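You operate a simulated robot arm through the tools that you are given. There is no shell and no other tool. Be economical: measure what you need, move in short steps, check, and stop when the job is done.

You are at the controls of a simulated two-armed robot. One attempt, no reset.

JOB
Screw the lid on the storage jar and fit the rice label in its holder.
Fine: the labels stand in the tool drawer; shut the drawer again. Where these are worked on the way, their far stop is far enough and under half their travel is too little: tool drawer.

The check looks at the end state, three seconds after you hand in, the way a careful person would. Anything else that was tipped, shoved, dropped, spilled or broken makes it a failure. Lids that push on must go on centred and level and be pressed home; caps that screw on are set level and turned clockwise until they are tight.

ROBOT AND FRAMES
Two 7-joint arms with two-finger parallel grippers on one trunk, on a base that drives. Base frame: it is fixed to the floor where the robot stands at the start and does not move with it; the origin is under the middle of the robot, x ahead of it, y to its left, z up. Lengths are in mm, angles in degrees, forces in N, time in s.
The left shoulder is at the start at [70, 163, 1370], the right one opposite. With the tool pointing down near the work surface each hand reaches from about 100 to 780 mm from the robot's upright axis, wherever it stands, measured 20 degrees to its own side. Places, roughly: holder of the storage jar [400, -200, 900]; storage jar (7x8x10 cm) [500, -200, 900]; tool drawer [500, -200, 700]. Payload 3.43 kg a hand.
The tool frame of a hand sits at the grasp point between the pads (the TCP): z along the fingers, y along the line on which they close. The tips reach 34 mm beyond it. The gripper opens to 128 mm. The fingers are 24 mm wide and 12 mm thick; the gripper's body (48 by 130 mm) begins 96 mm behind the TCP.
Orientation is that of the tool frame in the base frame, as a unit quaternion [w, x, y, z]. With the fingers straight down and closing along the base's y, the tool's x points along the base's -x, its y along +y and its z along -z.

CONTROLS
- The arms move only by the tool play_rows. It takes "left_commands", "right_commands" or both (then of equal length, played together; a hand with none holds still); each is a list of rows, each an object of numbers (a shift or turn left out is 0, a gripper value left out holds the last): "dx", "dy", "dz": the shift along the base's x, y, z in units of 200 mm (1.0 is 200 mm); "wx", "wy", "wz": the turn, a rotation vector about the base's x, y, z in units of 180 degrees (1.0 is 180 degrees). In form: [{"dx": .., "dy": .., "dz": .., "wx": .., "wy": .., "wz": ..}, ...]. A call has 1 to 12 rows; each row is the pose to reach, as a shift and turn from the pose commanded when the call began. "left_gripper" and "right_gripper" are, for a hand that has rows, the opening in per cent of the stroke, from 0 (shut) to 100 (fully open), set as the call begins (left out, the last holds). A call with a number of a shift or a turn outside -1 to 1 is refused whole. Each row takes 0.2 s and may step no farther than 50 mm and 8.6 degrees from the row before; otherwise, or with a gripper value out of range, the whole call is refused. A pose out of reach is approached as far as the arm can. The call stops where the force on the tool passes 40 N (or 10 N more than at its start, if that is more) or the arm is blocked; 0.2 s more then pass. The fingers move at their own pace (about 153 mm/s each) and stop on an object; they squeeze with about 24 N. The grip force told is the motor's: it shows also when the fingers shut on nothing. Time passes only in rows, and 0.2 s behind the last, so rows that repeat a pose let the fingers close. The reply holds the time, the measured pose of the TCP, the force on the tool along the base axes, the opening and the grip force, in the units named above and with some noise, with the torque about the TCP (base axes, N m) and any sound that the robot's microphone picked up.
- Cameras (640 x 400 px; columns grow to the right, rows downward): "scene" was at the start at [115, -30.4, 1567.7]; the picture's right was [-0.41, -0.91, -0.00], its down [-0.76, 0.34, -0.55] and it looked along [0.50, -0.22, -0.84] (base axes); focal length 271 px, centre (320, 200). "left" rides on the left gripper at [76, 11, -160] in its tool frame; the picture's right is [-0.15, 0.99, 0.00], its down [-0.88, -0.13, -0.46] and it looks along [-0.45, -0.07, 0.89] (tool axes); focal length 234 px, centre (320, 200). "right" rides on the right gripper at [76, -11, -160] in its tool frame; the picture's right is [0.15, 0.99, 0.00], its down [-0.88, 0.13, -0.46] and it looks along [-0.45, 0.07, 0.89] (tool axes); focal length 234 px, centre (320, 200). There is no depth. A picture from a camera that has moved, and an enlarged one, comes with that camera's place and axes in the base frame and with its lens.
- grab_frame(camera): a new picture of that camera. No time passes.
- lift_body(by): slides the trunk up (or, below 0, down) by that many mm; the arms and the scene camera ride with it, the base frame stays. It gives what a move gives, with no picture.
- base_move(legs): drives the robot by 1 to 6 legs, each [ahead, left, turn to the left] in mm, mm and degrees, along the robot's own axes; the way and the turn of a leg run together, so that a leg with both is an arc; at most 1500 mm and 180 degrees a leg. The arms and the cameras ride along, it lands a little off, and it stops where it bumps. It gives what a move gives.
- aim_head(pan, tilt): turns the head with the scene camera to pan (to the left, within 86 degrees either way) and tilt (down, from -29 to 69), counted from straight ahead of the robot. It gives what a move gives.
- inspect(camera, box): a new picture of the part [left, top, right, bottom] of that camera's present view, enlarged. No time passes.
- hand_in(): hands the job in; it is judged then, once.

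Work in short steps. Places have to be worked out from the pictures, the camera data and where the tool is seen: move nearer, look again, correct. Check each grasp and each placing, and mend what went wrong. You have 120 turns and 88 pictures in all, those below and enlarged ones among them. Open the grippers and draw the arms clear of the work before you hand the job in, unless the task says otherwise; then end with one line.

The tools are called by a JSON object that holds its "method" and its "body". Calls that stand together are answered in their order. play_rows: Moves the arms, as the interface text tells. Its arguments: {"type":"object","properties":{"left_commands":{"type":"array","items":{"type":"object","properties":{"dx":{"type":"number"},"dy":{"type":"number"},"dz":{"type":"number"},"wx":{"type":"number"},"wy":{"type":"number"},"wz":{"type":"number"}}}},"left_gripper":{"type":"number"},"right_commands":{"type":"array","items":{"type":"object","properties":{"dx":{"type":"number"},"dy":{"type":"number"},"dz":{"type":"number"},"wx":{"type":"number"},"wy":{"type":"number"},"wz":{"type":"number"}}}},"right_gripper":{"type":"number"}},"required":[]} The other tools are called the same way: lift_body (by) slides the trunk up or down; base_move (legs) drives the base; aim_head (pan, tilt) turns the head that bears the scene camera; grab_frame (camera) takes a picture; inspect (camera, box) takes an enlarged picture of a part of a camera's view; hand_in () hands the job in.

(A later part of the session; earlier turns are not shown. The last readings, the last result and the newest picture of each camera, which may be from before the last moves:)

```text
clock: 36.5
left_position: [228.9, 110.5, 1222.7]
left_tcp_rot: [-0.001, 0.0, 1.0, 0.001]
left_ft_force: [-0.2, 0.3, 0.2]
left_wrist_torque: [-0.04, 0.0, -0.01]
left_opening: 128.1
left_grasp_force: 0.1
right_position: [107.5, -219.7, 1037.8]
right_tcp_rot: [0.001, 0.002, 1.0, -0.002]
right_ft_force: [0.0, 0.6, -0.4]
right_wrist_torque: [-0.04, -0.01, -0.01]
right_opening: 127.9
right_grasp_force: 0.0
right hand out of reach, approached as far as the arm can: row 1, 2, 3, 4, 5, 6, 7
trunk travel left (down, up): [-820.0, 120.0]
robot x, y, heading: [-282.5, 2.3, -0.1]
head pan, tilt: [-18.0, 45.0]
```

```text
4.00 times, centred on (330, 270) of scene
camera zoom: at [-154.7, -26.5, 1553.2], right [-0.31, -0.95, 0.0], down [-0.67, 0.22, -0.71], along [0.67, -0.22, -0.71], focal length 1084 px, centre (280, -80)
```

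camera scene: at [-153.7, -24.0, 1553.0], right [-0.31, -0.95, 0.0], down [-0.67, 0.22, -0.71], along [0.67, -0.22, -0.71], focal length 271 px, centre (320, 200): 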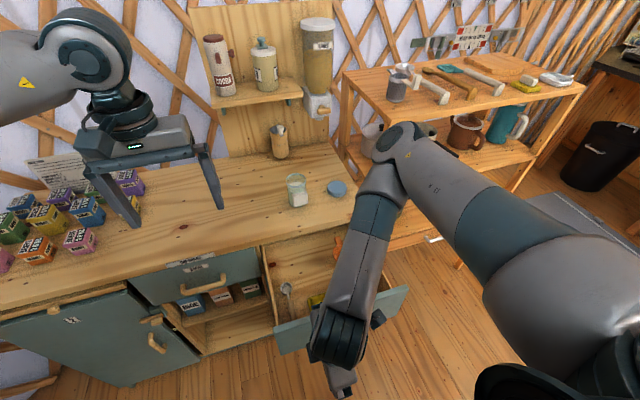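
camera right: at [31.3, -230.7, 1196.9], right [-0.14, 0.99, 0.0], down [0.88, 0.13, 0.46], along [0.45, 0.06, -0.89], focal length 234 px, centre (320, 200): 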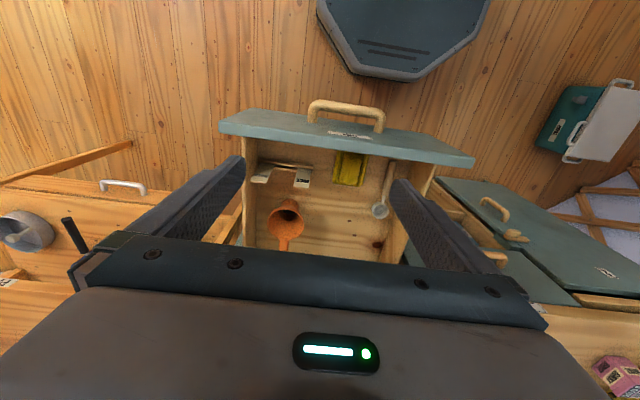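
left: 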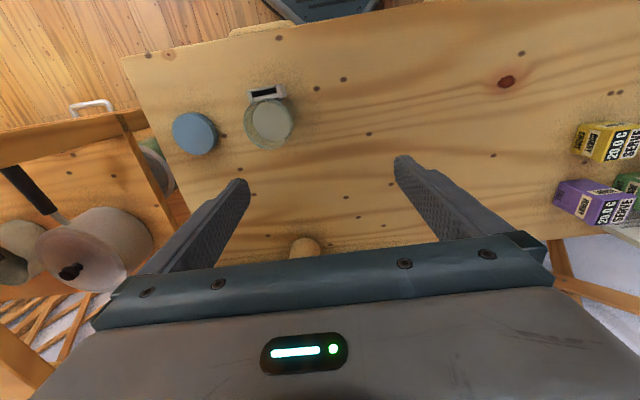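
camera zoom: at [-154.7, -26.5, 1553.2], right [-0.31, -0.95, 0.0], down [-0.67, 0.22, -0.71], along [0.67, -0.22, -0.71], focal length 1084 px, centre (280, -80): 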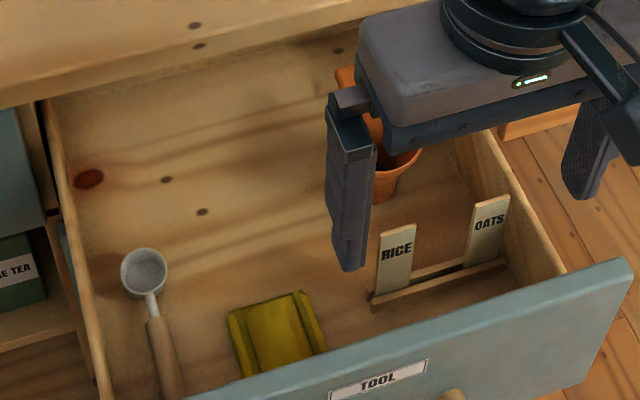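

RICE label stands vertically at about (210, -242), top z≈805, width ≈29. The tall label would get in the way of screwing, so lid first. I drive forward 80 mm again and look at lid and jar with the right hand camera.

{"method": "base_move", "body": {"legs": [[80, 0, 0]]}}

{"method": "play_rows", "body": {"right_commands": [{"dx": 0.2, "dy": -0.05, "dz": 0.1}, {"dx": 0.4, "dy": -0.1, "dz": 0.2}, {"dx": 0.6, "dy": -0.15, "dz": 0.25}, {"dx": 0.8, "dy": -0.2, "dz": 0.25}, {"dx": 1.0, "dy": -0.25, "dz": 0.25}, {"dx": 1.0, "dy": -0.35, "dz": 0.25}, {"dx": 1.0, "dy": -0.35, "dz": 0.25}]}}

{"method": "grab_frame", "body": {"camera": "right"}}

```text
clock: 37.6
left_position: [303.8, 111.9, 1224.3]
left_tcp_rot: [0.002, 0.0, 1.0, 0.0]
left_ft_force: [-0.6, -0.5, 0.1]
left_wrist_torque: [-0.03, 0.01, -0.01]
left_opening: 128.0
left_grasp_force: 0.0
right_position: [184.8, -218.7, 1037.2]
right_tcp_rot: [0.003, -0.001, 1.0, -0.001]
right_ft_force: [0.0, -0.1, -0.4]
right_wrist_torque: [0.01, -0.01, 0.01]
right_opening: 127.9
right_grasp_force: 0.1
trunk travel left (down, up): [-820.0, 120.0]
robot x, y, heading: [-207.3, 1.9, -0.0]
head pan, tilt: [-18.0, 45.0]
```

```text
clock: 39.2
left_position: [305.8, 111.8, 1223.1]
left_tcp_rot: [0.0, -0.001, 1.0, -0.001]
left_ft_force: [-0.3, 0.1, -0.2]
left_wrist_torque: [0.0, -0.02, 0.01]
left_opening: 128.1
left_grasp_force: 0.1
right_position: [388.2, -288.0, 1087.3]
right_tcp_rot: [0.001, -0.001, 1.0, -0.002]
right_ft_force: [0.4, 0.1, -0.2]
right_wrist_torque: [0.01, 0.0, 0.01]
right_opening: 128.0
right_grasp_force: 0.0
trunk travel left (down, up): [-820.0, 120.0]
robot x, y, heading: [-207.6, -0.5, 0.1]
head pan, tilt: [-18.0, 45.0]
```

```text
58 pictures are left
camera right: at [312.5, -299.8, 1245.8], right [-0.15, 0.99, 0.0], down [0.88, 0.13, 0.46], along [0.45, 0.06, -0.89], focal length 234 px, centre (320, 200)
```

right: 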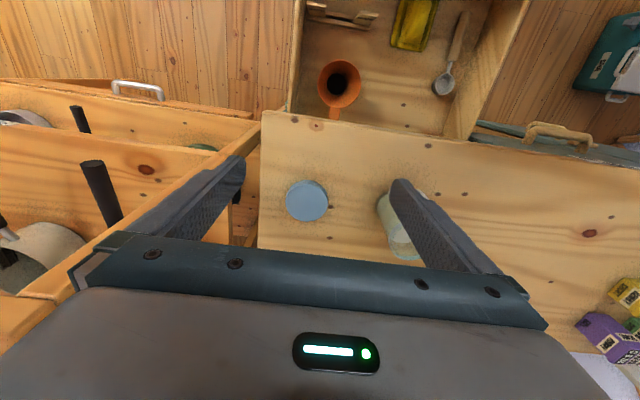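

Lid at about (478, -298). I go above it at z≈1010 and look again.

{"method": "play_rows", "body": {"right_commands": [{"dx": 0.15, "dy": -0.02}, {"dx": 0.3, "dy": -0.045}, {"dx": 0.45, "dy": -0.045, "dz": -0.12}, {"dx": 0.45, "dy": -0.045, "dz": -0.25}, {"dx": 0.45, "dy": -0.045, "dz": -0.385}, {"dx": 0.45, "dy": -0.045, "dz": -0.385}]}}

{"method": "grab_frame", "body": {"camera": "right"}}

```text
clock: 40.6
left_position: [307.6, 113.2, 1223.3]
left_tcp_rot: [0.0, -0.001, 1.0, 0.0]
left_ft_force: [1.1, -0.5, 0.1]
left_wrist_torque: [0.03, -0.05, 0.02]
left_opening: 128.0
left_grasp_force: 0.1
right_position: [478.8, -300.6, 1009.9]
right_tcp_rot: [0.0, 0.0, 1.0, -0.002]
right_ft_force: [-0.2, -0.4, -0.5]
right_wrist_torque: [0.01, 0.05, 0.04]
right_opening: 128.2
right_grasp_force: 0.0
trunk travel left (down, up): [-820.0, 120.0]
robot x, y, heading: [-208.2, -4.7, -0.1]
head pan, tilt: [-18.0, 45.0]
```

```text
57 pictures are left
camera right: at [402.5, -312.0, 1169.0], right [-0.15, 0.99, 0.0], down [0.88, 0.13, 0.46], along [0.45, 0.06, -0.89], focal length 234 px, centre (320, 200)
```

right: 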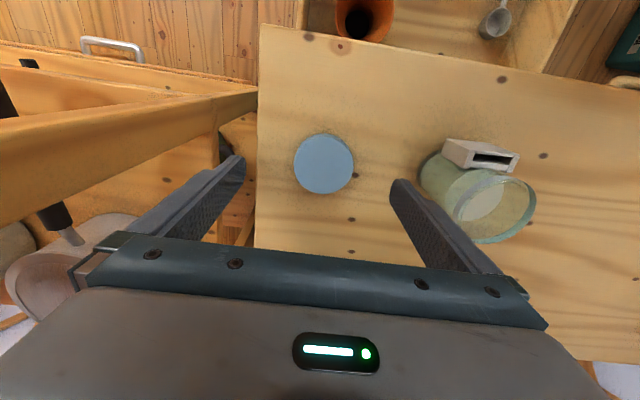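

The lid is centred under me at roughly y≈-300. The shelf unit stands close to the right, so I check the arm's clearance in the scene view.

{"method": "grab_frame", "body": {"camera": "scene"}}

```text
56 pictures are left
camera scene: at [-76.1, -25.9, 1553.2], right [-0.31, -0.95, 0.0], down [-0.67, 0.22, -0.71], along [0.67, -0.22, -0.71], focal length 271 px, centre (320, 200)
```

scene: 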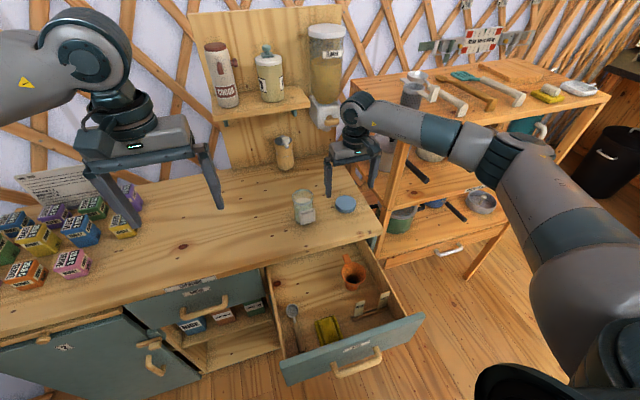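

Forearm clears the shelf. Lid centre ≈ (480, -298). I narrow the opening to ~85 mm and descend around it to z≈944.

{"method": "play_rows", "body": {"right_commands": [{"dx": 0.005, "dy": 0.012}, {"dx": 0.005, "dy": 0.012, "dz": -0.08}, {"dx": 0.005, "dy": 0.012, "dz": -0.16}, {"dx": 0.005, "dy": 0.012, "dz": -0.24}, {"dx": 0.005, "dy": 0.012, "dz": -0.29}, {"dx": 0.005, "dy": 0.012, "dz": -0.33}], "right_gripper": 66}}

{"method": "grab_frame", "body": {"camera": "right"}}

```text
clock: 42.0
left_position: [307.7, 113.1, 1221.8]
left_tcp_rot: [-0.001, -0.001, 1.0, 0.0]
left_ft_force: [0.0, 0.9, 0.3]
left_wrist_torque: [0.01, -0.01, -0.01]
left_opening: 128.0
left_grasp_force: 0.0
right_position: [477.6, -295.7, 943.1]
right_tcp_rot: [0.001, -0.001, 1.0, -0.002]
right_ft_force: [-0.6, -0.7, -0.4]
right_wrist_torque: [-0.01, 0.01, 0.02]
right_opening: 84.3
right_grasp_force: 0.1
trunk travel left (down, up): [-820.0, 120.0]
robot x, y, heading: [-206.2, 3.0, 0.2]
head pan, tilt: [-18.0, 45.0]
```

```text
55 pictures are left
camera right: at [400.7, -306.7, 1102.4], right [-0.15, 0.99, 0.0], down [0.88, 0.13, 0.46], along [0.45, 0.06, -0.89], focal length 234 px, centre (320, 200)
```

right: 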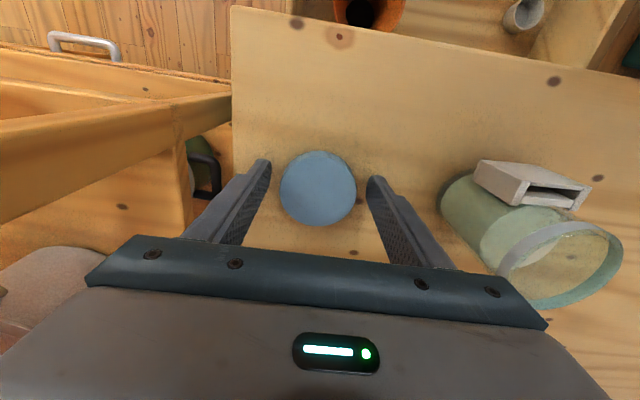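

Lid lies centred between the fingers. Close.

{"method": "play_rows", "body": {"right_commands": [{"dz": -0.005}, {"dz": -0.005}, {"dz": -0.005}], "right_gripper": 0}}

{"method": "grab_frame", "body": {"camera": "right"}}

```text
clock: 42.8
left_position: [306.3, 114.5, 1223.7]
left_tcp_rot: [0.001, -0.001, 1.0, -0.001]
left_ft_force: [-0.5, -0.9, -0.8]
left_wrist_torque: [-0.01, 0.02, -0.01]
left_opening: 128.0
left_grasp_force: 0.0
right_position: [476.4, -294.5, 942.0]
right_tcp_rot: [0.002, -0.001, 1.0, -0.001]
right_ft_force: [1.8, -0.2, 5.4]
right_wrist_torque: [-0.07, -0.19, 0.05]
right_opening: 65.2
right_grasp_force: 24.2
trunk travel left (down, up): [-820.0, 120.0]
robot x, y, heading: [-206.4, -0.1, -0.0]
head pan, tilt: [-18.0, 45.0]
```

```text
54 pictures are left
camera right: at [400.3, -306.7, 1101.9], right [-0.15, 0.99, 0.0], down [0.88, 0.13, 0.46], along [0.45, 0.06, -0.89], focal length 234 px, centre (320, 200)
```

right: 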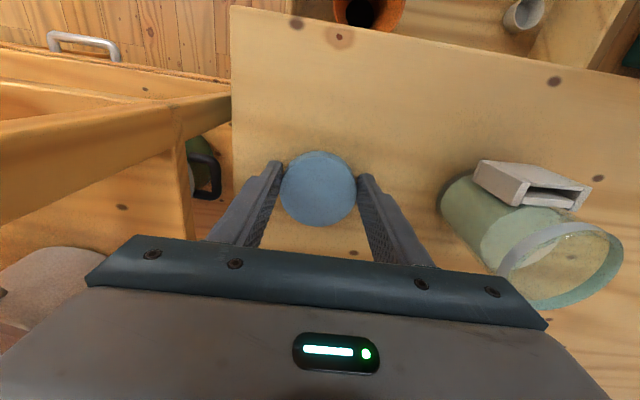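

Lid is gripped (65 mm). While the right hand holds it there, the left hand comes to hold the jar: pitch it 65° forward first.

{"method": "play_rows", "body": {"left_commands": [{"dx": -0.02, "dy": -0.1, "dz": -0.05, "wy": -0.0451}, {"dx": -0.04, "dy": -0.2, "dz": -0.1, "wy": -0.0903}, {"dx": -0.06, "dy": -0.3, "dz": -0.15, "wy": -0.1354}, {"dx": -0.08, "dy": -0.4, "dz": -0.2, "wy": -0.1806}, {"dx": -0.1, "dy": -0.5, "dz": -0.28, "wy": -0.2257}, {"dx": -0.1, "dy": -0.6, "dz": -0.36, "wy": -0.2708}, {"dx": -0.1, "dy": -0.7, "dz": -0.45, "wy": -0.316}, {"dx": -0.1, "dy": -0.8, "dz": -0.55, "wy": -0.3611}, {"dx": -0.1, "dy": -0.8, "dz": -0.6, "wy": -0.3611}]}}

{"method": "grab_frame", "body": {"camera": "left"}}

```text
clock: 44.8
left_position: [289.1, -45.6, 1101.9]
left_tcp_rot: [0.538, -0.002, 0.843, -0.002]
left_ft_force: [0.2, 0.6, -0.4]
left_wrist_torque: [0.02, 0.01, 0.0]
left_opening: 128.0
left_grasp_force: 0.0
right_position: [476.2, -294.8, 942.4]
right_tcp_rot: [0.001, 0.0, 1.0, -0.002]
right_ft_force: [-0.1, -2.7, 7.9]
right_wrist_torque: [-0.13, -0.03, -0.04]
right_opening: 65.2
right_grasp_force: 23.4
trunk travel left (down, up): [-820.0, 120.0]
robot x, y, heading: [-206.4, -0.1, 0.2]
head pan, tilt: [-18.0, 45.0]
```

```text
53 pictures are left
camera left: at [112.9, -35.4, 1100.8], right [0.06, 0.99, 0.13], down [-0.04, -0.13, 0.99], along [1.0, -0.07, 0.04], focal length 234 px, centre (320, 200)
```

left: 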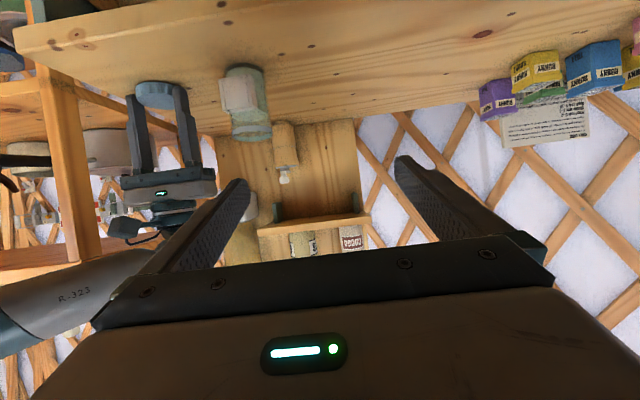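

Jar axis at y≈-151 confirmed. I align the left hand in front of the jar at (385, -151, 978).

{"method": "play_rows", "body": {"left_commands": [{"dy": -0.15, "dz": -0.1}, {"dy": -0.3, "dz": -0.25}, {"dy": -0.45, "dz": -0.4}, {"dy": -0.527, "dz": -0.55}, {"dx": 0.15, "dy": -0.527, "dz": -0.62}, {"dx": 0.3, "dy": -0.527, "dz": -0.62}, {"dx": 0.48, "dy": -0.527, "dz": -0.62}, {"dx": 0.48, "dy": -0.527, "dz": -0.62}]}}

{"method": "grab_frame", "body": {"camera": "left"}}

{"method": "grab_frame", "body": {"camera": "scene"}}

```text
clock: 46.6
left_position: [382.6, -151.8, 979.6]
left_tcp_rot: [0.538, -0.001, 0.843, -0.001]
left_ft_force: [-0.4, -0.1, 0.3]
left_wrist_torque: [0.01, 0.02, 0.04]
left_opening: 128.0
left_grasp_force: 0.1
right_position: [476.4, -295.4, 942.5]
right_tcp_rot: [0.002, -0.001, 1.0, -0.001]
right_ft_force: [-1.0, 1.5, 4.5]
right_wrist_torque: [-0.04, 0.01, 0.02]
right_opening: 64.8
right_grasp_force: 23.7
trunk travel left (down, up): [-820.0, 120.0]
robot x, y, heading: [-203.2, -2.3, 0.0]
head pan, tilt: [-18.0, 45.0]
```

```text
52 pictures are left
camera left: at [205.6, -141.2, 979.3], right [0.06, 0.99, 0.13], down [-0.04, -0.13, 0.99], along [1.0, -0.07, 0.03], focal length 234 px, centre (320, 200)
```

left: 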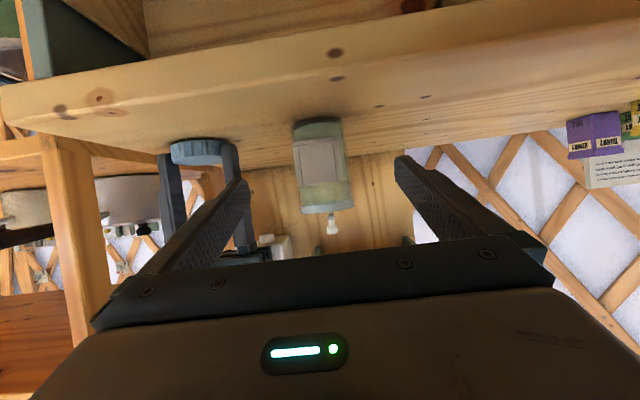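

```text
51 pictures are left
camera scene: at [-77.2, -26.2, 1553.2], right [-0.31, -0.95, 0.0], down [-0.67, 0.22, -0.71], along [0.67, -0.22, -0.71], focal length 271 px, centre (320, 200)
```

scene: 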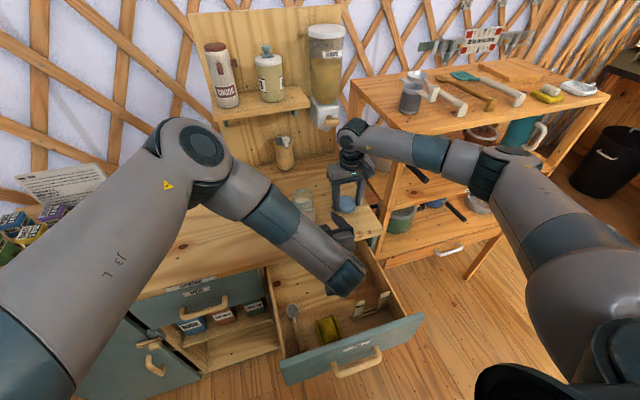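

Jar sits centred between the fingers. Advance so the pads straddle the jar, then check before closing.

{"method": "play_rows", "body": {"left_commands": [{"dx": 0.12, "dz": -0.054}, {"dx": 0.24, "dz": -0.108}, {"dx": 0.36, "dz": -0.162}, {"dx": 0.455, "dz": -0.2}, {"dx": 0.455, "dz": -0.2}]}}

{"method": "grab_frame", "body": {"camera": "left"}}

```text
clock: 47.8
left_position: [473.8, -153.6, 940.7]
left_tcp_rot: [0.538, -0.001, 0.843, -0.001]
left_ft_force: [-0.1, 0.0, 0.2]
left_wrist_torque: [0.02, 0.0, 0.03]
left_opening: 128.1
left_grasp_force: 0.0
right_position: [476.1, -295.2, 941.5]
right_tcp_rot: [0.003, 0.0, 1.0, -0.001]
right_ft_force: [-0.6, -0.9, 4.1]
right_wrist_torque: [-0.02, -0.01, 0.01]
right_opening: 65.1
right_grasp_force: 23.9
trunk travel left (down, up): [-820.0, 120.0]
robot x, y, heading: [-206.8, 1.2, 0.2]
head pan, tilt: [-18.0, 45.0]
```

```text
50 pictures are left
camera left: at [296.9, -142.7, 939.7], right [0.06, 0.99, 0.13], down [-0.04, -0.13, 0.99], along [1.0, -0.07, 0.03], focal length 234 px, centre (320, 200)
```

left: 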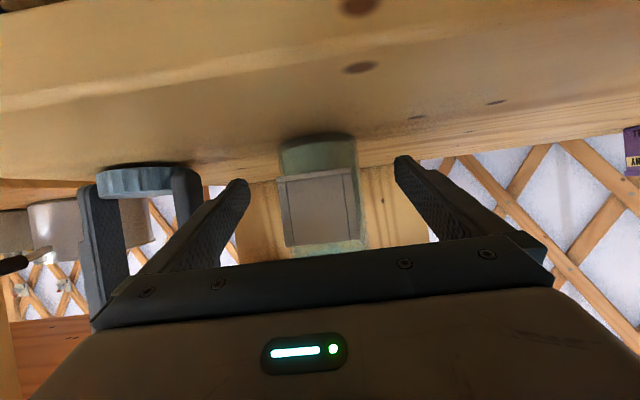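

Well centred. Close the left hand on the jar.

{"method": "play_rows", "body": {"left_commands": [{"dx": 0}, {"dx": 0}, {"dx": 0}], "left_gripper": 0}}

{"method": "grab_frame", "body": {"camera": "left"}}

```text
clock: 48.6
left_position: [472.6, -153.8, 941.0]
left_tcp_rot: [0.539, -0.001, 0.842, -0.001]
left_ft_force: [0.8, 0.8, 0.8]
left_wrist_torque: [0.09, -0.01, -0.03]
left_opening: 65.9
left_grasp_force: 24.3
right_position: [476.3, -295.8, 942.8]
right_tcp_rot: [0.001, 0.0, 1.0, -0.002]
right_ft_force: [0.1, -0.4, 4.7]
right_wrist_torque: [-0.03, -0.02, 0.02]
right_opening: 65.0
right_grasp_force: 23.9
trunk travel left (down, up): [-820.0, 120.0]
robot x, y, heading: [-203.0, -0.3, 0.1]
head pan, tilt: [-18.0, 45.0]
```

```text
49 pictures are left
camera left: at [296.9, -142.6, 939.8], right [0.06, 0.99, 0.13], down [-0.04, -0.13, 0.99], along [1.0, -0.07, 0.03], focal length 234 px, centre (320, 200)
```

left: 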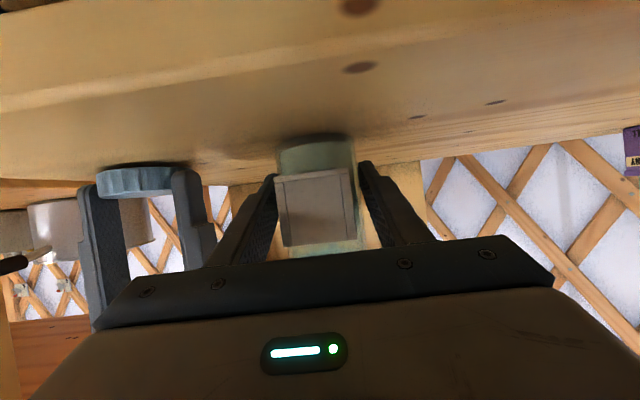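

Jar held (66 mm, axis y≈-154). Lift the lid straight up 130 mm and look at the jar rim from there.

{"method": "play_rows", "body": {"right_commands": [{"dz": 0.05}, {"dz": 0.15}, {"dz": 0.3}, {"dz": 0.45}, {"dz": 0.6}, {"dy": 0.1, "dz": 0.65}, {"dy": 0.1, "dz": 0.65}]}}

{"method": "grab_frame", "body": {"camera": "right"}}

{"method": "inspect", "body": {"camera": "scene", "box": [260, 120, 420, 220]}}

```text
clock: 50.2
left_position: [472.8, -153.7, 940.1]
left_tcp_rot: [0.538, -0.001, 0.843, -0.001]
left_ft_force: [-1.6, 1.7, 4.3]
left_wrist_torque: [0.24, 0.06, 0.01]
left_opening: 65.6
left_grasp_force: 23.8
right_position: [474.9, -277.5, 1074.2]
right_tcp_rot: [0.001, 0.0, 1.0, 0.0]
right_ft_force: [-0.1, 0.4, -0.6]
right_wrist_torque: [0.0, -0.01, 0.01]
right_opening: 65.1
right_grasp_force: 24.2
trunk travel left (down, up): [-820.0, 120.0]
robot x, y, heading: [-206.5, -1.1, 0.2]
head pan, tilt: [-18.0, 45.0]
```

```text
48 pictures are left
camera right: at [399.0, -288.6, 1233.0], right [-0.15, 0.99, 0.0], down [0.88, 0.13, 0.46], along [0.45, 0.06, -0.89], focal length 234 px, centre (320, 200)
```

right: 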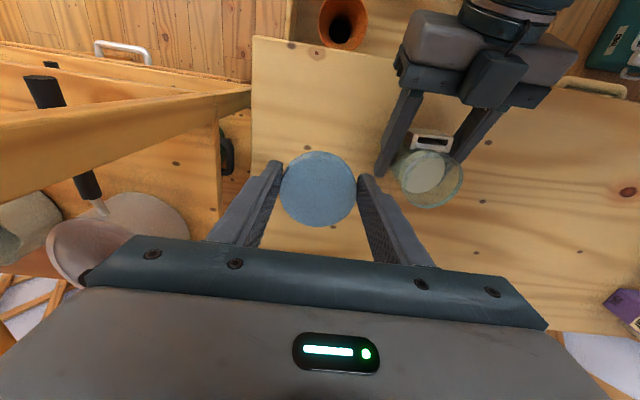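

```text
4.00 times, centred on (340, 170) of scene
camera zoom: at [-77.1, -26.8, 1553.2], right [-0.31, -0.95, 0.0], down [-0.67, 0.22, -0.71], along [0.67, -0.22, -0.71], focal length 1084 px, centre (240, 320)
```

zoom: 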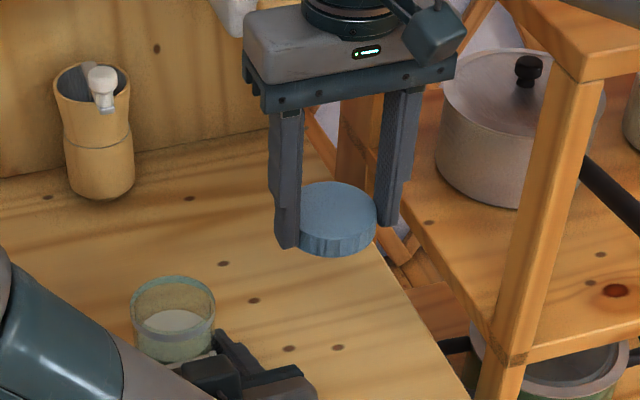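

I zoom in on the rim to fix its centre.

{"method": "inspect", "body": {"camera": "right", "box": [360, 120, 488, 200]}}

{"method": "inspect", "body": {"camera": "right", "box": [360, 140, 488, 220]}}

```text
5.00 times, centred on (424, 160) of right
camera zoom: at [399.0, -288.6, 1233.0], right [-0.15, 0.99, 0.0], down [0.88, 0.13, 0.46], along [0.45, 0.06, -0.89], focal length 1171 px, centre (-200, 400)
```

zoom: 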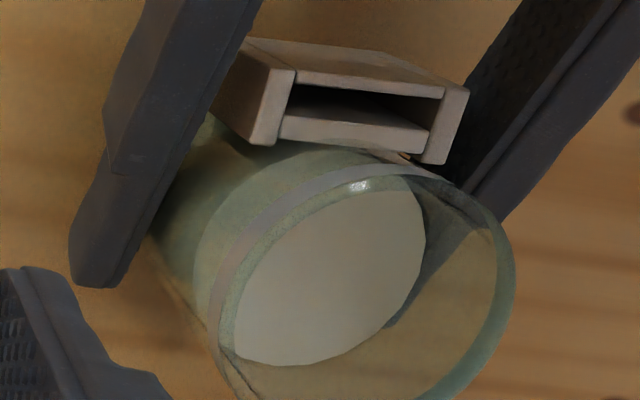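

```text
5.00 times, centred on (424, 180) of right
camera zoom: at [399.0, -288.6, 1233.0], right [-0.15, 0.99, 0.0], down [0.88, 0.13, 0.46], along [0.45, 0.06, -0.89], focal length 1171 px, centre (-200, 300)
```

zoom: 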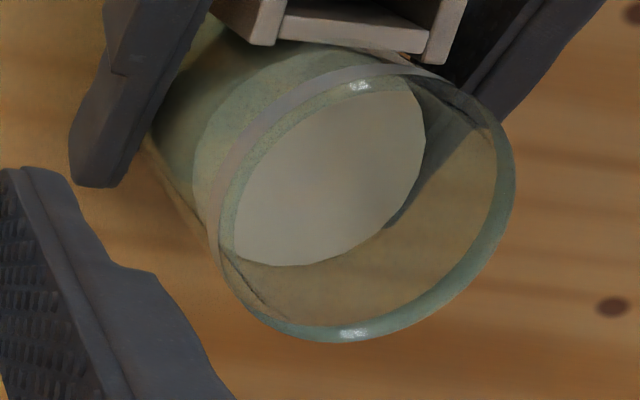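

Lid must move about +123 mm in y, 0 in x. I carry it over the jar at height, turning the wrist +80° (counter-clockwise) first, to have range for tightening.

{"method": "play_rows", "body": {"right_commands": [{"dy": 0.06, "wz": 0.0444}, {"dy": 0.12, "wz": 0.0889}, {"dy": 0.18, "wz": 0.1333}, {"dy": 0.25, "wz": 0.1778}, {"dy": 0.31, "wz": 0.2222}, {"dy": 0.37, "wz": 0.2667}, {"dy": 0.43, "wz": 0.3111}, {"dy": 0.5, "wz": 0.3556}, {"dy": 0.56, "wz": 0.4}, {"dy": 0.615, "wz": 0.4444}, {"dy": 0.615, "wz": 0.4444}]}}

{"method": "grab_frame", "body": {"camera": "right"}}

{"method": "inspect", "body": {"camera": "scene", "box": [200, 90, 440, 240]}}

```text
clock: 52.6
left_position: [475.1, -150.6, 941.3]
left_tcp_rot: [0.539, -0.003, 0.842, 0.0]
left_ft_force: [-1.1, 3.1, 10.4]
left_wrist_torque: [0.37, 0.11, 0.01]
left_opening: 65.8
left_grasp_force: 24.0
right_position: [384.4, -136.3, 1180.2]
right_tcp_rot: [0.065, -0.536, 0.842, -0.003]
right_ft_force: [0.7, 0.0, -0.1]
right_wrist_torque: [-0.03, 0.06, 0.03]
right_opening: 65.1
right_grasp_force: 23.5
right hand out of reach, approached as far as the arm can: row 6, 7, 8, 9, 10, 11
trunk travel left (down, up): [-820.0, 120.0]
robot x, y, heading: [-205.5, -1.8, 0.2]
head pan, tilt: [-18.0, 45.0]
```

```text
44 pictures are left
camera right: at [344.7, -218.2, 1331.1], right [-0.95, 0.29, -0.09], down [0.2, 0.82, 0.54], along [0.23, 0.49, -0.84], focal length 234 px, centre (320, 200)
```

right: 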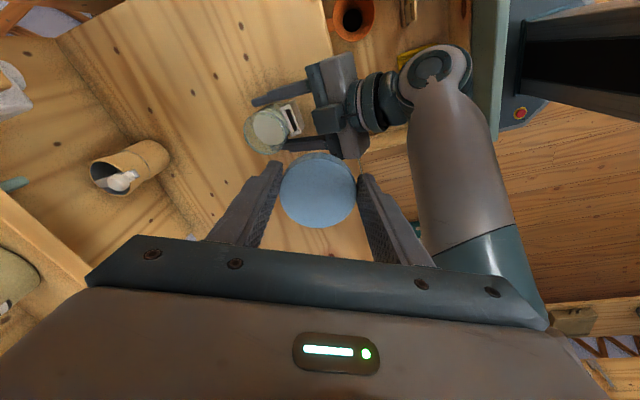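

```text
2.67 times, centred on (320, 165) of scene
camera zoom: at [-75.4, -23.1, 1553.3], right [-0.31, -0.95, 0.0], down [-0.67, 0.22, -0.71], along [0.67, -0.22, -0.71], focal length 722 px, centre (320, 293)
```

zoom: 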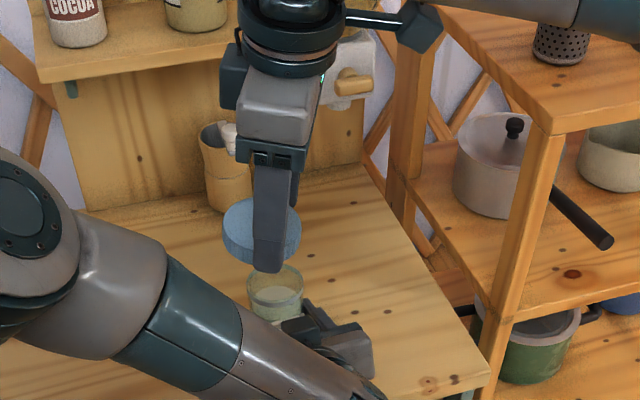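

Yaw is limited to around +40° here and the hand drifted. I return to above the jar with +35° yaw.

{"method": "play_rows", "body": {"right_commands": [{"wx": -0.0027, "wy": 0.0101, "wz": -0.0416}, {"dx": 0.1, "dy": -0.02, "wx": -0.0054, "wy": 0.0203, "wz": -0.0833}, {"dx": 0.25, "dy": -0.05, "dz": -0.1, "wx": -0.0081, "wy": 0.0304, "wz": -0.1249}, {"dx": 0.4, "dy": -0.09, "dz": -0.25, "wx": -0.0108, "wy": 0.0406, "wz": -0.1665}, {"dx": 0.455, "dy": -0.09, "dz": -0.4, "wx": -0.0108, "wy": 0.0406, "wz": -0.1665}, {"dx": 0.455, "dy": -0.09, "dz": -0.53, "wx": -0.0108, "wy": 0.0406, "wz": -0.1665}, {"dx": 0.455, "dy": -0.09, "dz": -0.53, "wx": -0.0108, "wy": 0.0406, "wz": -0.1665}]}}

{"method": "inspect", "body": {"camera": "left", "box": [200, 100, 440, 250]}}

{"method": "inspect", "body": {"camera": "scene", "box": [240, 140, 400, 240]}}

```text
clock: 54.2
left_position: [473.0, -152.5, 939.7]
left_tcp_rot: [0.538, -0.001, 0.843, -0.001]
left_ft_force: [0.3, 1.2, 3.3]
left_wrist_torque: [0.21, -0.04, -0.02]
left_opening: 65.9
left_grasp_force: 23.8
right_position: [475.7, -156.7, 1072.9]
right_tcp_rot: [0.0, -0.298, 0.954, 0.0]
right_ft_force: [-0.3, 1.1, -0.2]
right_wrist_torque: [0.0, 0.02, 0.0]
right_opening: 64.4
right_grasp_force: 24.2
trunk travel left (down, up): [-820.0, 120.0]
robot x, y, heading: [-205.1, 1.9, 0.1]
head pan, tilt: [-18.0, 45.0]
```

```text
2.67 times, centred on (320, 175) of left
camera zoom: at [297.0, -142.6, 939.7], right [0.06, 0.99, 0.13], down [-0.04, -0.13, 0.99], along [1.0, -0.07, 0.03], focal length 624 px, centre (320, 267)
```

zoom: 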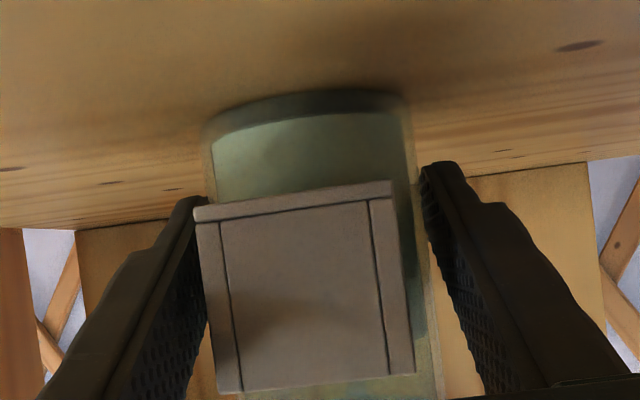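

```text
4.00 times, centred on (320, 190) of scene
camera zoom: at [-76.6, -26.0, 1553.2], right [-0.31, -0.95, 0.0], down [-0.67, 0.22, -0.71], along [0.67, -0.22, -0.71], focal length 1084 px, centre (320, 240)
```

zoom: 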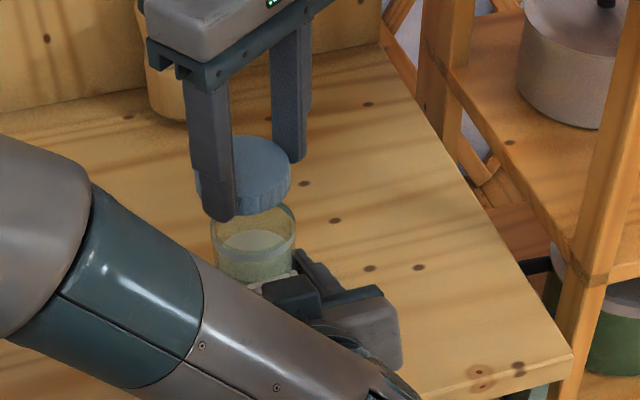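

The lid may sit a few mm off relative to the rim in this view. I zoom in more to measure.

{"method": "inspect", "body": {"camera": "scene", "box": [280, 165, 328, 195]}}

{"method": "grab_frame", "body": {"camera": "right"}}

```text
13.33 times, centred on (304, 180) of scene
camera zoom: at [-76.6, -26.0, 1553.2], right [-0.31, -0.95, 0.0], down [-0.67, 0.22, -0.71], along [0.67, -0.22, -0.71], focal length 3612 px, centre (533, 467)
```

zoom: 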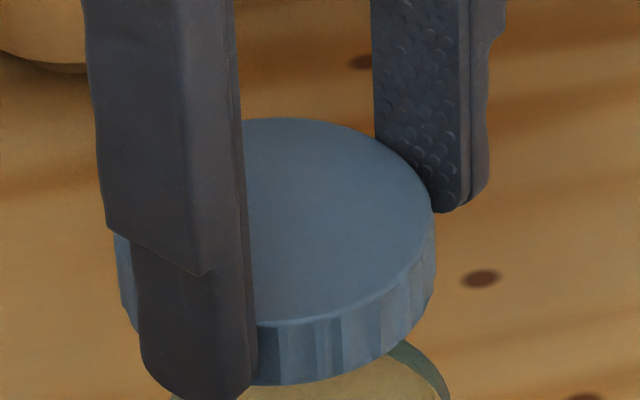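

```text
39 pictures are left
camera right: at [419.7, -209.5, 1232.6], right [-0.68, 0.73, 0.0], down [0.65, 0.61, 0.46], along [0.33, 0.31, -0.89], focal length 234 px, centre (320, 200)
```

right: 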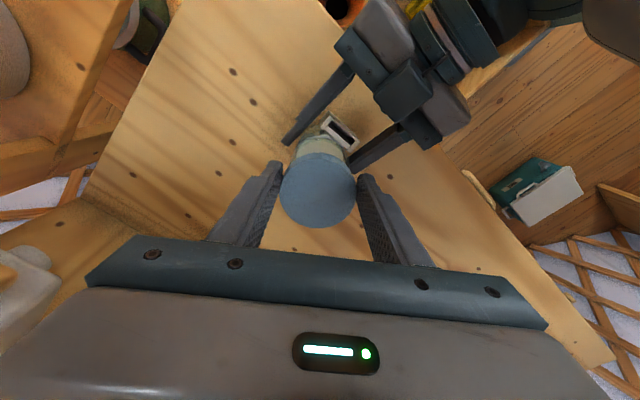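

Combining both cameras, the lid is about (4, 2) mm too far forward/left of the rim. I correct by (-4.4, -2) and lower to just above contact.

{"method": "play_rows", "body": {"right_commands": [{"dx": -0.022, "dy": -0.01}, {"dx": -0.022, "dy": -0.01, "dz": -0.07}, {"dx": -0.022, "dy": -0.01, "dz": -0.14}, {"dx": -0.022, "dy": -0.01, "dz": -0.14}]}}

{"method": "inspect", "body": {"camera": "scene", "box": [272, 165, 336, 205]}}

{"method": "inspect", "body": {"camera": "left", "box": [240, 140, 400, 240]}}

```text
clock: 55.2
left_position: [473.1, -153.0, 940.7]
left_tcp_rot: [0.538, -0.001, 0.843, -0.001]
left_ft_force: [-0.6, 0.2, 3.7]
left_wrist_torque: [0.21, -0.04, -0.02]
left_opening: 65.7
left_grasp_force: 24.2
right_position: [469.8, -158.3, 1044.2]
right_tcp_rot: [0.002, -0.299, 0.954, 0.0]
right_ft_force: [0.2, -0.1, -0.9]
right_wrist_torque: [0.04, 0.01, 0.03]
right_opening: 64.9
right_grasp_force: 24.1
trunk travel left (down, up): [-820.0, 120.0]
robot x, y, heading: [-203.7, 5.0, 0.2]
head pan, tilt: [-18.0, 45.0]
```

```text
10.00 times, centred on (304, 185) of scene
camera zoom: at [-76.6, -26.0, 1553.2], right [-0.31, -0.95, 0.0], down [-0.67, 0.22, -0.71], along [0.67, -0.22, -0.71], focal length 2709 px, centre (480, 350)
```

zoom: 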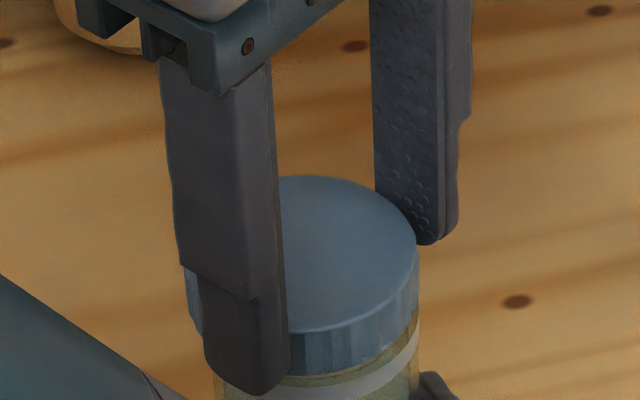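

```text
4.00 times, centred on (320, 190) of left
camera zoom: at [296.9, -142.6, 939.7], right [0.06, 0.99, 0.13], down [-0.04, -0.13, 0.99], along [1.0, -0.07, 0.03], focal length 937 px, centre (320, 240)
```

zoom: 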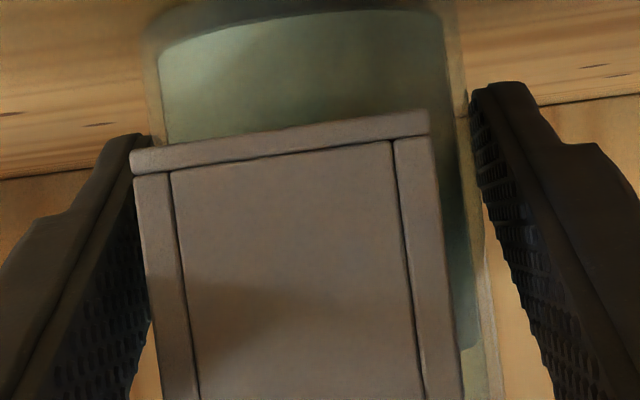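

Now x looks aligned; lid still ~2.5 mm to the left of the rim. Correct dy -2.5 and lower gently to feel contact.

{"method": "play_rows", "body": {"right_commands": [{"dy": -0.0125}, {"dy": -0.0125, "dz": -0.015}, {"dy": -0.0125, "dz": -0.025}, {"dy": -0.0125, "dz": -0.035}, {"dy": -0.0125, "dz": -0.045}, {"dy": -0.0125, "dz": -0.05}]}}

```text
clock: 56.6
left_position: [474.5, -153.0, 940.0]
left_tcp_rot: [0.538, -0.001, 0.843, -0.001]
left_ft_force: [11.0, -1.8, -4.3]
left_wrist_torque: [0.38, 0.31, -0.06]
left_opening: 65.5
left_grasp_force: 24.2
right_position: [469.9, -161.1, 1036.2]
right_tcp_rot: [0.001, -0.299, 0.954, 0.001]
right_ft_force: [-8.5, -1.1, 16.1]
right_wrist_torque: [-0.18, 0.2, 0.06]
right_opening: 64.6
right_grasp_force: 24.2
trunk travel left (down, up): [-820.0, 120.0]
robot x, y, heading: [-202.9, 1.0, -0.2]
head pan, tilt: [-18.0, 45.0]
```

Contact with a sideways push toward -x: the lid sits slightly too far forward. Back off 4 mm, shift -2 mm in x, retry.

{"method": "play_rows", "body": {"right_commands": [{"dz": 0.025}, {"dx": -0.01, "dz": 0.025}, {"dx": -0.01, "dz": 0.01}, {"dx": -0.01, "dz": 0.0}, {"dx": -0.01, "dz": -0.01}, {"dx": -0.01, "dz": -0.01}]}}

{"method": "inspect", "body": {"camera": "scene", "box": [272, 165, 336, 205]}}

```text
clock: 58.0
left_position: [472.4, -152.7, 940.5]
left_tcp_rot: [0.539, -0.003, 0.843, 0.001]
left_ft_force: [4.9, 0.1, -5.5]
left_wrist_torque: [0.19, 0.21, 0.0]
left_opening: 65.4
left_grasp_force: 23.7
right_position: [468.6, -160.7, 1035.0]
right_tcp_rot: [0.003, -0.298, 0.955, 0.0]
right_ft_force: [-0.9, -4.1, 28.8]
right_wrist_torque: [0.03, -0.29, -0.04]
right_opening: 65.0
right_grasp_force: 24.2
trunk travel left (down, up): [-820.0, 120.0]
robot x, y, heading: [-203.5, 1.3, 0.1]
head pan, tilt: [-18.0, 45.0]
```

```text
10.00 times, centred on (304, 185) of scene
camera zoom: at [-78.5, -26.2, 1553.6], right [-0.31, -0.95, 0.0], down [-0.67, 0.22, -0.71], along [0.67, -0.22, -0.71], focal length 2709 px, centre (480, 350)
```

zoom: 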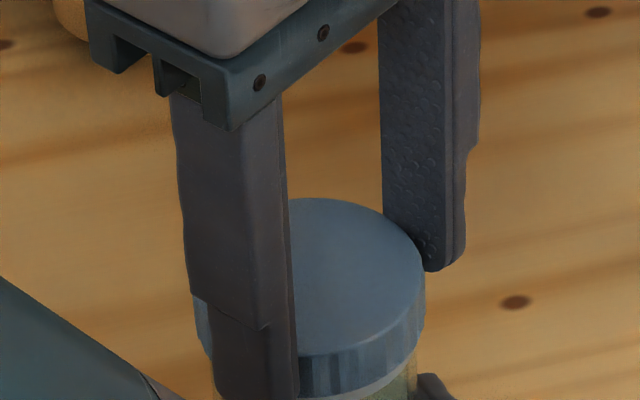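

The lid seems nearly centred and sits on the rim with a vertical load. I start turning clockwise, easing dy -1 mm, and watch force and torque.

{"method": "play_rows", "body": {"right_commands": [{"dy": -0.005, "wz": -0.03}, {"dy": -0.005, "wz": -0.07}, {"dy": -0.005, "wz": -0.11}, {"dy": -0.005, "wz": -0.15}, {"dy": -0.005, "wz": -0.19}, {"dy": -0.005, "wz": -0.23}]}}

```text
clock: 59.4
left_position: [471.4, -156.6, 940.0]
left_tcp_rot: [0.538, 0.002, 0.843, -0.004]
left_ft_force: [-0.8, -33.0, -3.8]
left_wrist_torque: [0.8, 0.11, -0.46]
left_opening: 67.3
left_grasp_force: 24.1
right_position: [466.2, -158.7, 1032.5]
right_tcp_rot: [0.001, 0.057, 0.998, 0.001]
right_ft_force: [0.6, 30.4, 9.5]
right_wrist_torque: [1.66, -0.11, 0.56]
right_opening: 64.4
right_grasp_force: 24.1
trunk travel left (down, up): [-820.0, 120.0]
robot x, y, heading: [-204.1, 1.0, -0.3]
head pan, tilt: [-18.0, 45.0]
```

The lid sits ~4.5 mm off the hand axis, so turning pushed sideways (30 N in y). Relieve with dy +3.5 mm.

{"method": "play_rows", "body": {"right_commands": [{"dy": 0.01}, {"dy": 0.0175}, {"dy": 0.0175}]}}

{"method": "inspect", "body": {"camera": "scene", "box": [272, 165, 336, 205]}}

```text
clock: 60.2
left_position: [472.4, -154.7, 941.1]
left_tcp_rot: [0.538, 0.0, 0.843, 0.0]
left_ft_force: [-0.8, -30.7, -0.8]
left_wrist_torque: [0.79, 0.14, -0.38]
left_opening: 67.8
left_grasp_force: 23.7
right_position: [466.8, -159.4, 1032.4]
right_tcp_rot: [0.002, 0.057, 0.998, 0.002]
right_ft_force: [-0.6, 26.3, 8.1]
right_wrist_torque: [1.3, -0.13, 0.5]
right_opening: 64.1
right_grasp_force: 24.0
trunk travel left (down, up): [-820.0, 120.0]
robot x, y, heading: [-210.9, 1.4, 0.1]
head pan, tilt: [-18.0, 45.0]
```

```text
10.00 times, centred on (304, 185) of scene
camera zoom: at [-77.5, -26.6, 1553.3], right [-0.31, -0.95, 0.0], down [-0.67, 0.22, -0.71], along [0.67, -0.22, -0.71], focal length 2709 px, centre (480, 350)
```

zoom: 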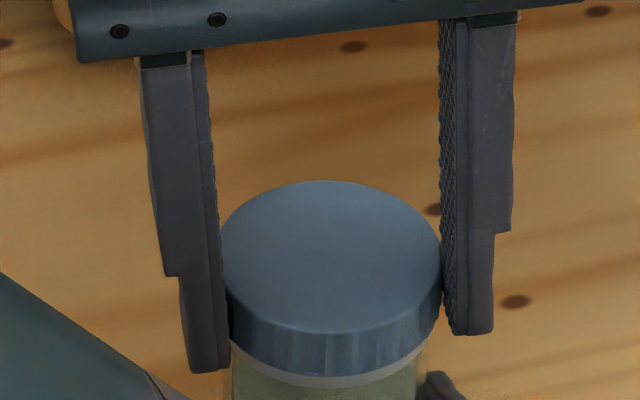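

The lid is now too far to -y versus the jar (still 26 N). I relieve another 4 mm in +y.

{"method": "play_rows", "body": {"right_commands": [{"dy": 0.01}, {"dy": 0.02}, {"dy": 0.02}]}}

```text
clock: 61.0
left_position: [472.2, -153.4, 939.6]
left_tcp_rot: [0.538, -0.001, 0.843, 0.0]
left_ft_force: [-9.9, -15.6, 3.4]
left_wrist_torque: [0.23, -0.38, -0.18]
left_opening: 67.5
left_grasp_force: 24.0
right_position: [465.9, -155.6, 1033.1]
right_tcp_rot: [0.003, 0.059, 0.998, -0.001]
right_ft_force: [8.7, 13.4, 5.9]
right_wrist_torque: [0.43, -0.5, 0.22]
right_opening: 63.7
right_grasp_force: 24.3
trunk travel left (down, up): [-820.0, 120.0]
robot x, y, heading: [-203.4, 0.6, 0.0]
head pan, tilt: [-18.0, 45.0]
```

Forces halve. A bit more in +y and +x, then open the right hand to let the lid settle.

{"method": "play_rows", "body": {"right_commands": [{"dx": 0.006, "dy": 0.01}, {"dx": 0.006, "dy": 0.012}]}}

{"method": "play_rows", "body": {"right_commands": [{"dz": 0}, {"dz": 0}], "right_gripper": 62}}

{"method": "inspect", "body": {"camera": "scene", "box": [272, 165, 336, 205]}}

```text
clock: 61.6
left_position: [474.2, -151.4, 939.6]
left_tcp_rot: [0.538, -0.002, 0.843, 0.001]
left_ft_force: [-5.5, -4.5, 0.9]
left_wrist_torque: [0.13, -0.03, -0.15]
left_opening: 67.1
left_grasp_force: 24.1
right_position: [468.0, -152.9, 1032.0]
right_tcp_rot: [0.0, 0.059, 0.998, -0.001]
right_ft_force: [3.4, 2.2, 6.4]
right_wrist_torque: [-0.23, -0.22, 0.02]
right_opening: 63.5
right_grasp_force: 23.6
trunk travel left (down, up): [-820.0, 120.0]
robot x, y, heading: [-201.9, 0.3, -0.1]
head pan, tilt: [-18.0, 45.0]
```

```text
clock: 62.2
left_position: [472.8, -153.5, 940.4]
left_tcp_rot: [0.537, -0.001, 0.843, -0.001]
left_ft_force: [0.7, 0.9, 0.4]
left_wrist_torque: [0.02, 0.02, -0.01]
left_opening: 65.3
left_grasp_force: 24.1
right_position: [466.4, -151.9, 1031.0]
right_tcp_rot: [0.0, 0.057, 0.998, 0.0]
right_ft_force: [0.0, -0.4, -0.1]
right_wrist_torque: [0.01, 0.01, -0.02]
right_opening: 79.3
right_grasp_force: 0.0
trunk travel left (down, up): [-820.0, 120.0]
robot x, y, heading: [-202.5, -0.7, 0.1]
head pan, tilt: [-18.0, 45.0]
```

```text
10.00 times, centred on (304, 185) of scene
camera zoom: at [-76.3, -26.2, 1553.1], right [-0.31, -0.95, 0.0], down [-0.67, 0.22, -0.71], along [0.67, -0.22, -0.71], focal length 2709 px, centre (480, 350)
```

zoom: 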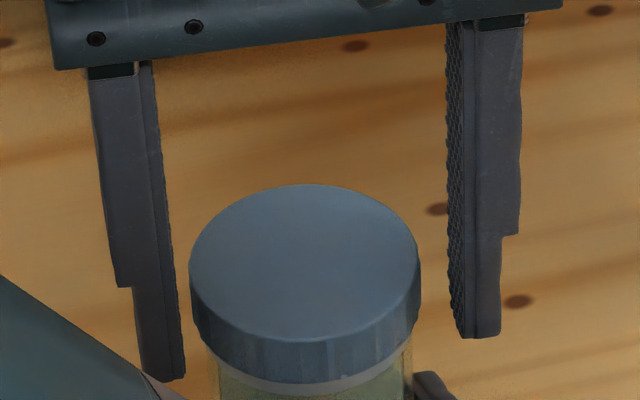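

The lid now rests on the jar, nearly level and centred. The hand is ~8–10 mm too near; I check with the hand camera before regrasping.

{"method": "grab_frame", "body": {"camera": "right"}}

```text
33 pictures are left
camera right: at [390.5, -154.8, 1191.0], right [-0.03, 1.0, 0.0], down [0.89, 0.03, 0.46], along [0.46, 0.01, -0.89], focal length 234 px, centre (320, 200)
```

right: 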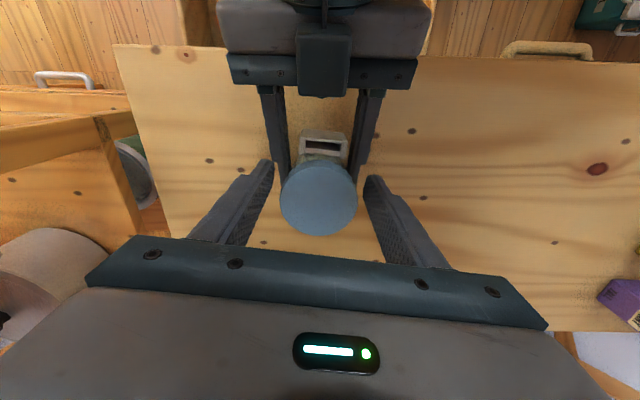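

Both cameras put the lid at (477, -154). I centre the open hand on it, turn back to +38° yaw, and close.

{"method": "play_rows", "body": {"right_commands": [{"dx": 0.025, "dy": -0.006}, {"dx": 0.053, "dy": -0.0125, "wz": 0.04}, {"dx": 0.053, "dy": -0.0125, "wz": 0.08}, {"dx": 0.053, "dy": -0.0125, "wz": 0.12}, {"dx": 0.053, "dy": -0.0125, "wz": 0.16}, {"dx": 0.053, "dy": -0.0125, "wz": 0.2}, {"dx": 0.053, "dy": -0.0125, "wz": 0.24}, {"dx": 0.053, "dy": -0.0125, "wz": 0.24}]}}

{"method": "play_rows", "body": {"right_commands": [{"dz": 0}, {"dz": 0}, {"dz": 0}], "right_gripper": 0}}

```text
clock: 64.0
left_position: [473.1, -152.2, 940.4]
left_tcp_rot: [0.537, -0.001, 0.844, 0.0]
left_ft_force: [0.0, -0.1, -1.0]
left_wrist_torque: [0.05, 0.0, -0.02]
left_opening: 65.5
left_grasp_force: 24.1
right_position: [479.3, -154.1, 1032.1]
right_tcp_rot: [0.001, -0.315, 0.949, 0.0]
right_ft_force: [1.0, -0.1, 0.6]
right_wrist_torque: [-0.02, 0.0, 0.0]
right_opening: 79.3
right_grasp_force: 0.1
trunk travel left (down, up): [-820.0, 120.0]
robot x, y, heading: [-204.8, 0.2, -0.1]
head pan, tilt: [-18.0, 45.0]
```

```text
clock: 64.8
left_position: [473.5, -153.9, 939.8]
left_tcp_rot: [0.538, -0.001, 0.843, -0.001]
left_ft_force: [-9.6, 7.8, 2.6]
left_wrist_torque: [-0.54, -0.52, 0.13]
left_opening: 65.5
left_grasp_force: 23.9
right_position: [479.1, -155.0, 1031.3]
right_tcp_rot: [0.002, -0.313, 0.95, 0.0]
right_ft_force: [10.6, -9.0, -1.4]
right_wrist_torque: [-0.27, -0.4, -0.06]
right_opening: 65.0
right_grasp_force: 24.2
trunk travel left (down, up): [-820.0, 120.0]
robot x, y, heading: [-205.2, 3.9, 0.3]
head pan, tilt: [-18.0, 45.0]
```

Small sideways load from closing; shift (1, -0.9) mm, press ~1 mm and turn clockwise 80°.

{"method": "play_rows", "body": {"right_commands": [{"dx": 0.005, "dy": -0.0045, "dz": -0.003}, {"dx": 0.005, "dy": -0.0045, "dz": -0.006, "wz": -0.044}, {"dx": 0.005, "dy": -0.0045, "dz": -0.006, "wz": -0.088}, {"dx": 0.005, "dy": -0.0045, "dz": -0.007, "wz": -0.132}, {"dx": 0.005, "dy": -0.0045, "dz": -0.007, "wz": -0.176}, {"dx": 0.005, "dy": -0.0045, "dz": -0.008, "wz": -0.22}]}}

```text
clock: 66.2
left_position: [473.1, -154.8, 940.6]
left_tcp_rot: [0.538, 0.0, 0.843, -0.002]
left_ft_force: [-2.6, -4.0, -0.6]
left_wrist_torque: [0.3, -0.07, -0.43]
left_opening: 63.9
left_grasp_force: 24.1
right_position: [480.7, -154.4, 1029.9]
right_tcp_rot: [0.001, 0.027, 1.0, 0.001]
right_ft_force: [3.2, 3.1, 2.6]
right_wrist_torque: [-0.09, 0.07, 0.46]
right_opening: 65.4
right_grasp_force: 23.5
trunk travel left (down, up): [-820.0, 120.0]
robot x, y, heading: [-206.6, 1.7, 0.3]
head pan, tilt: [-18.0, 45.0]
```

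Forces are small and there is a reaction torque of 0.46 N·m. Continue clockwise another 48°.

{"method": "play_rows", "body": {"right_commands": [{"wz": -0.044, "dz": -0.001}, {"wz": -0.088, "dz": -0.002}, {"wz": -0.132, "dz": -0.003}, {"wz": -0.176, "dz": -0.004}, {"wz": -0.22, "dz": -0.005}, {"wz": -0.264, "dz": -0.005}]}}

{"method": "grab_frame", "body": {"camera": "scene"}}

{"method": "inspect", "body": {"camera": "left", "box": [240, 120, 400, 220]}}

```text
clock: 67.6
left_position: [470.5, -155.1, 941.3]
left_tcp_rot: [0.537, 0.001, 0.844, -0.003]
left_ft_force: [-6.5, -27.7, -3.1]
left_wrist_torque: [0.98, -0.58, -0.39]
left_opening: 65.0
left_grasp_force: 24.0
right_position: [481.8, -154.9, 1030.6]
right_tcp_rot: [0.002, 0.428, 0.904, 0.002]
right_ft_force: [8.4, 26.2, 6.1]
right_wrist_torque: [1.22, -0.21, 0.14]
right_opening: 64.1
right_grasp_force: 24.0
trunk travel left (down, up): [-820.0, 120.0]
robot x, y, heading: [-203.3, -3.4, 0.1]
head pan, tilt: [-18.0, 45.0]
```

```text
32 pictures are left
camera scene: at [-76.3, -26.4, 1553.2], right [-0.31, -0.95, 0.0], down [-0.67, 0.22, -0.71], along [0.67, -0.22, -0.71], focal length 271 px, centre (320, 200)
```

scene: 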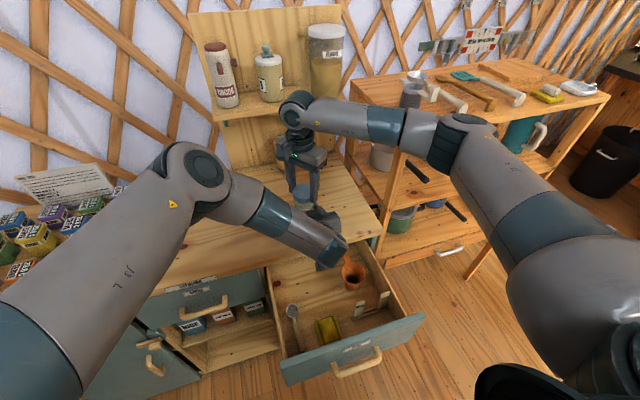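

```text
4.00 times, centred on (320, 170) of left
camera zoom: at [295.6, -144.4, 939.6], right [0.07, 0.99, 0.13], down [-0.04, -0.13, 0.99], along [1.0, -0.07, 0.03], focal length 937 px, centre (320, 320)
```

zoom: 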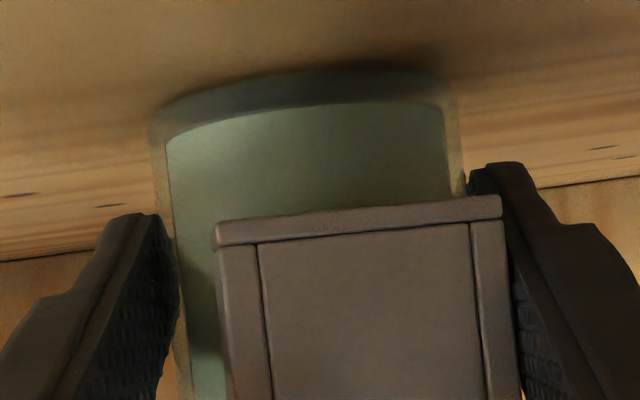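

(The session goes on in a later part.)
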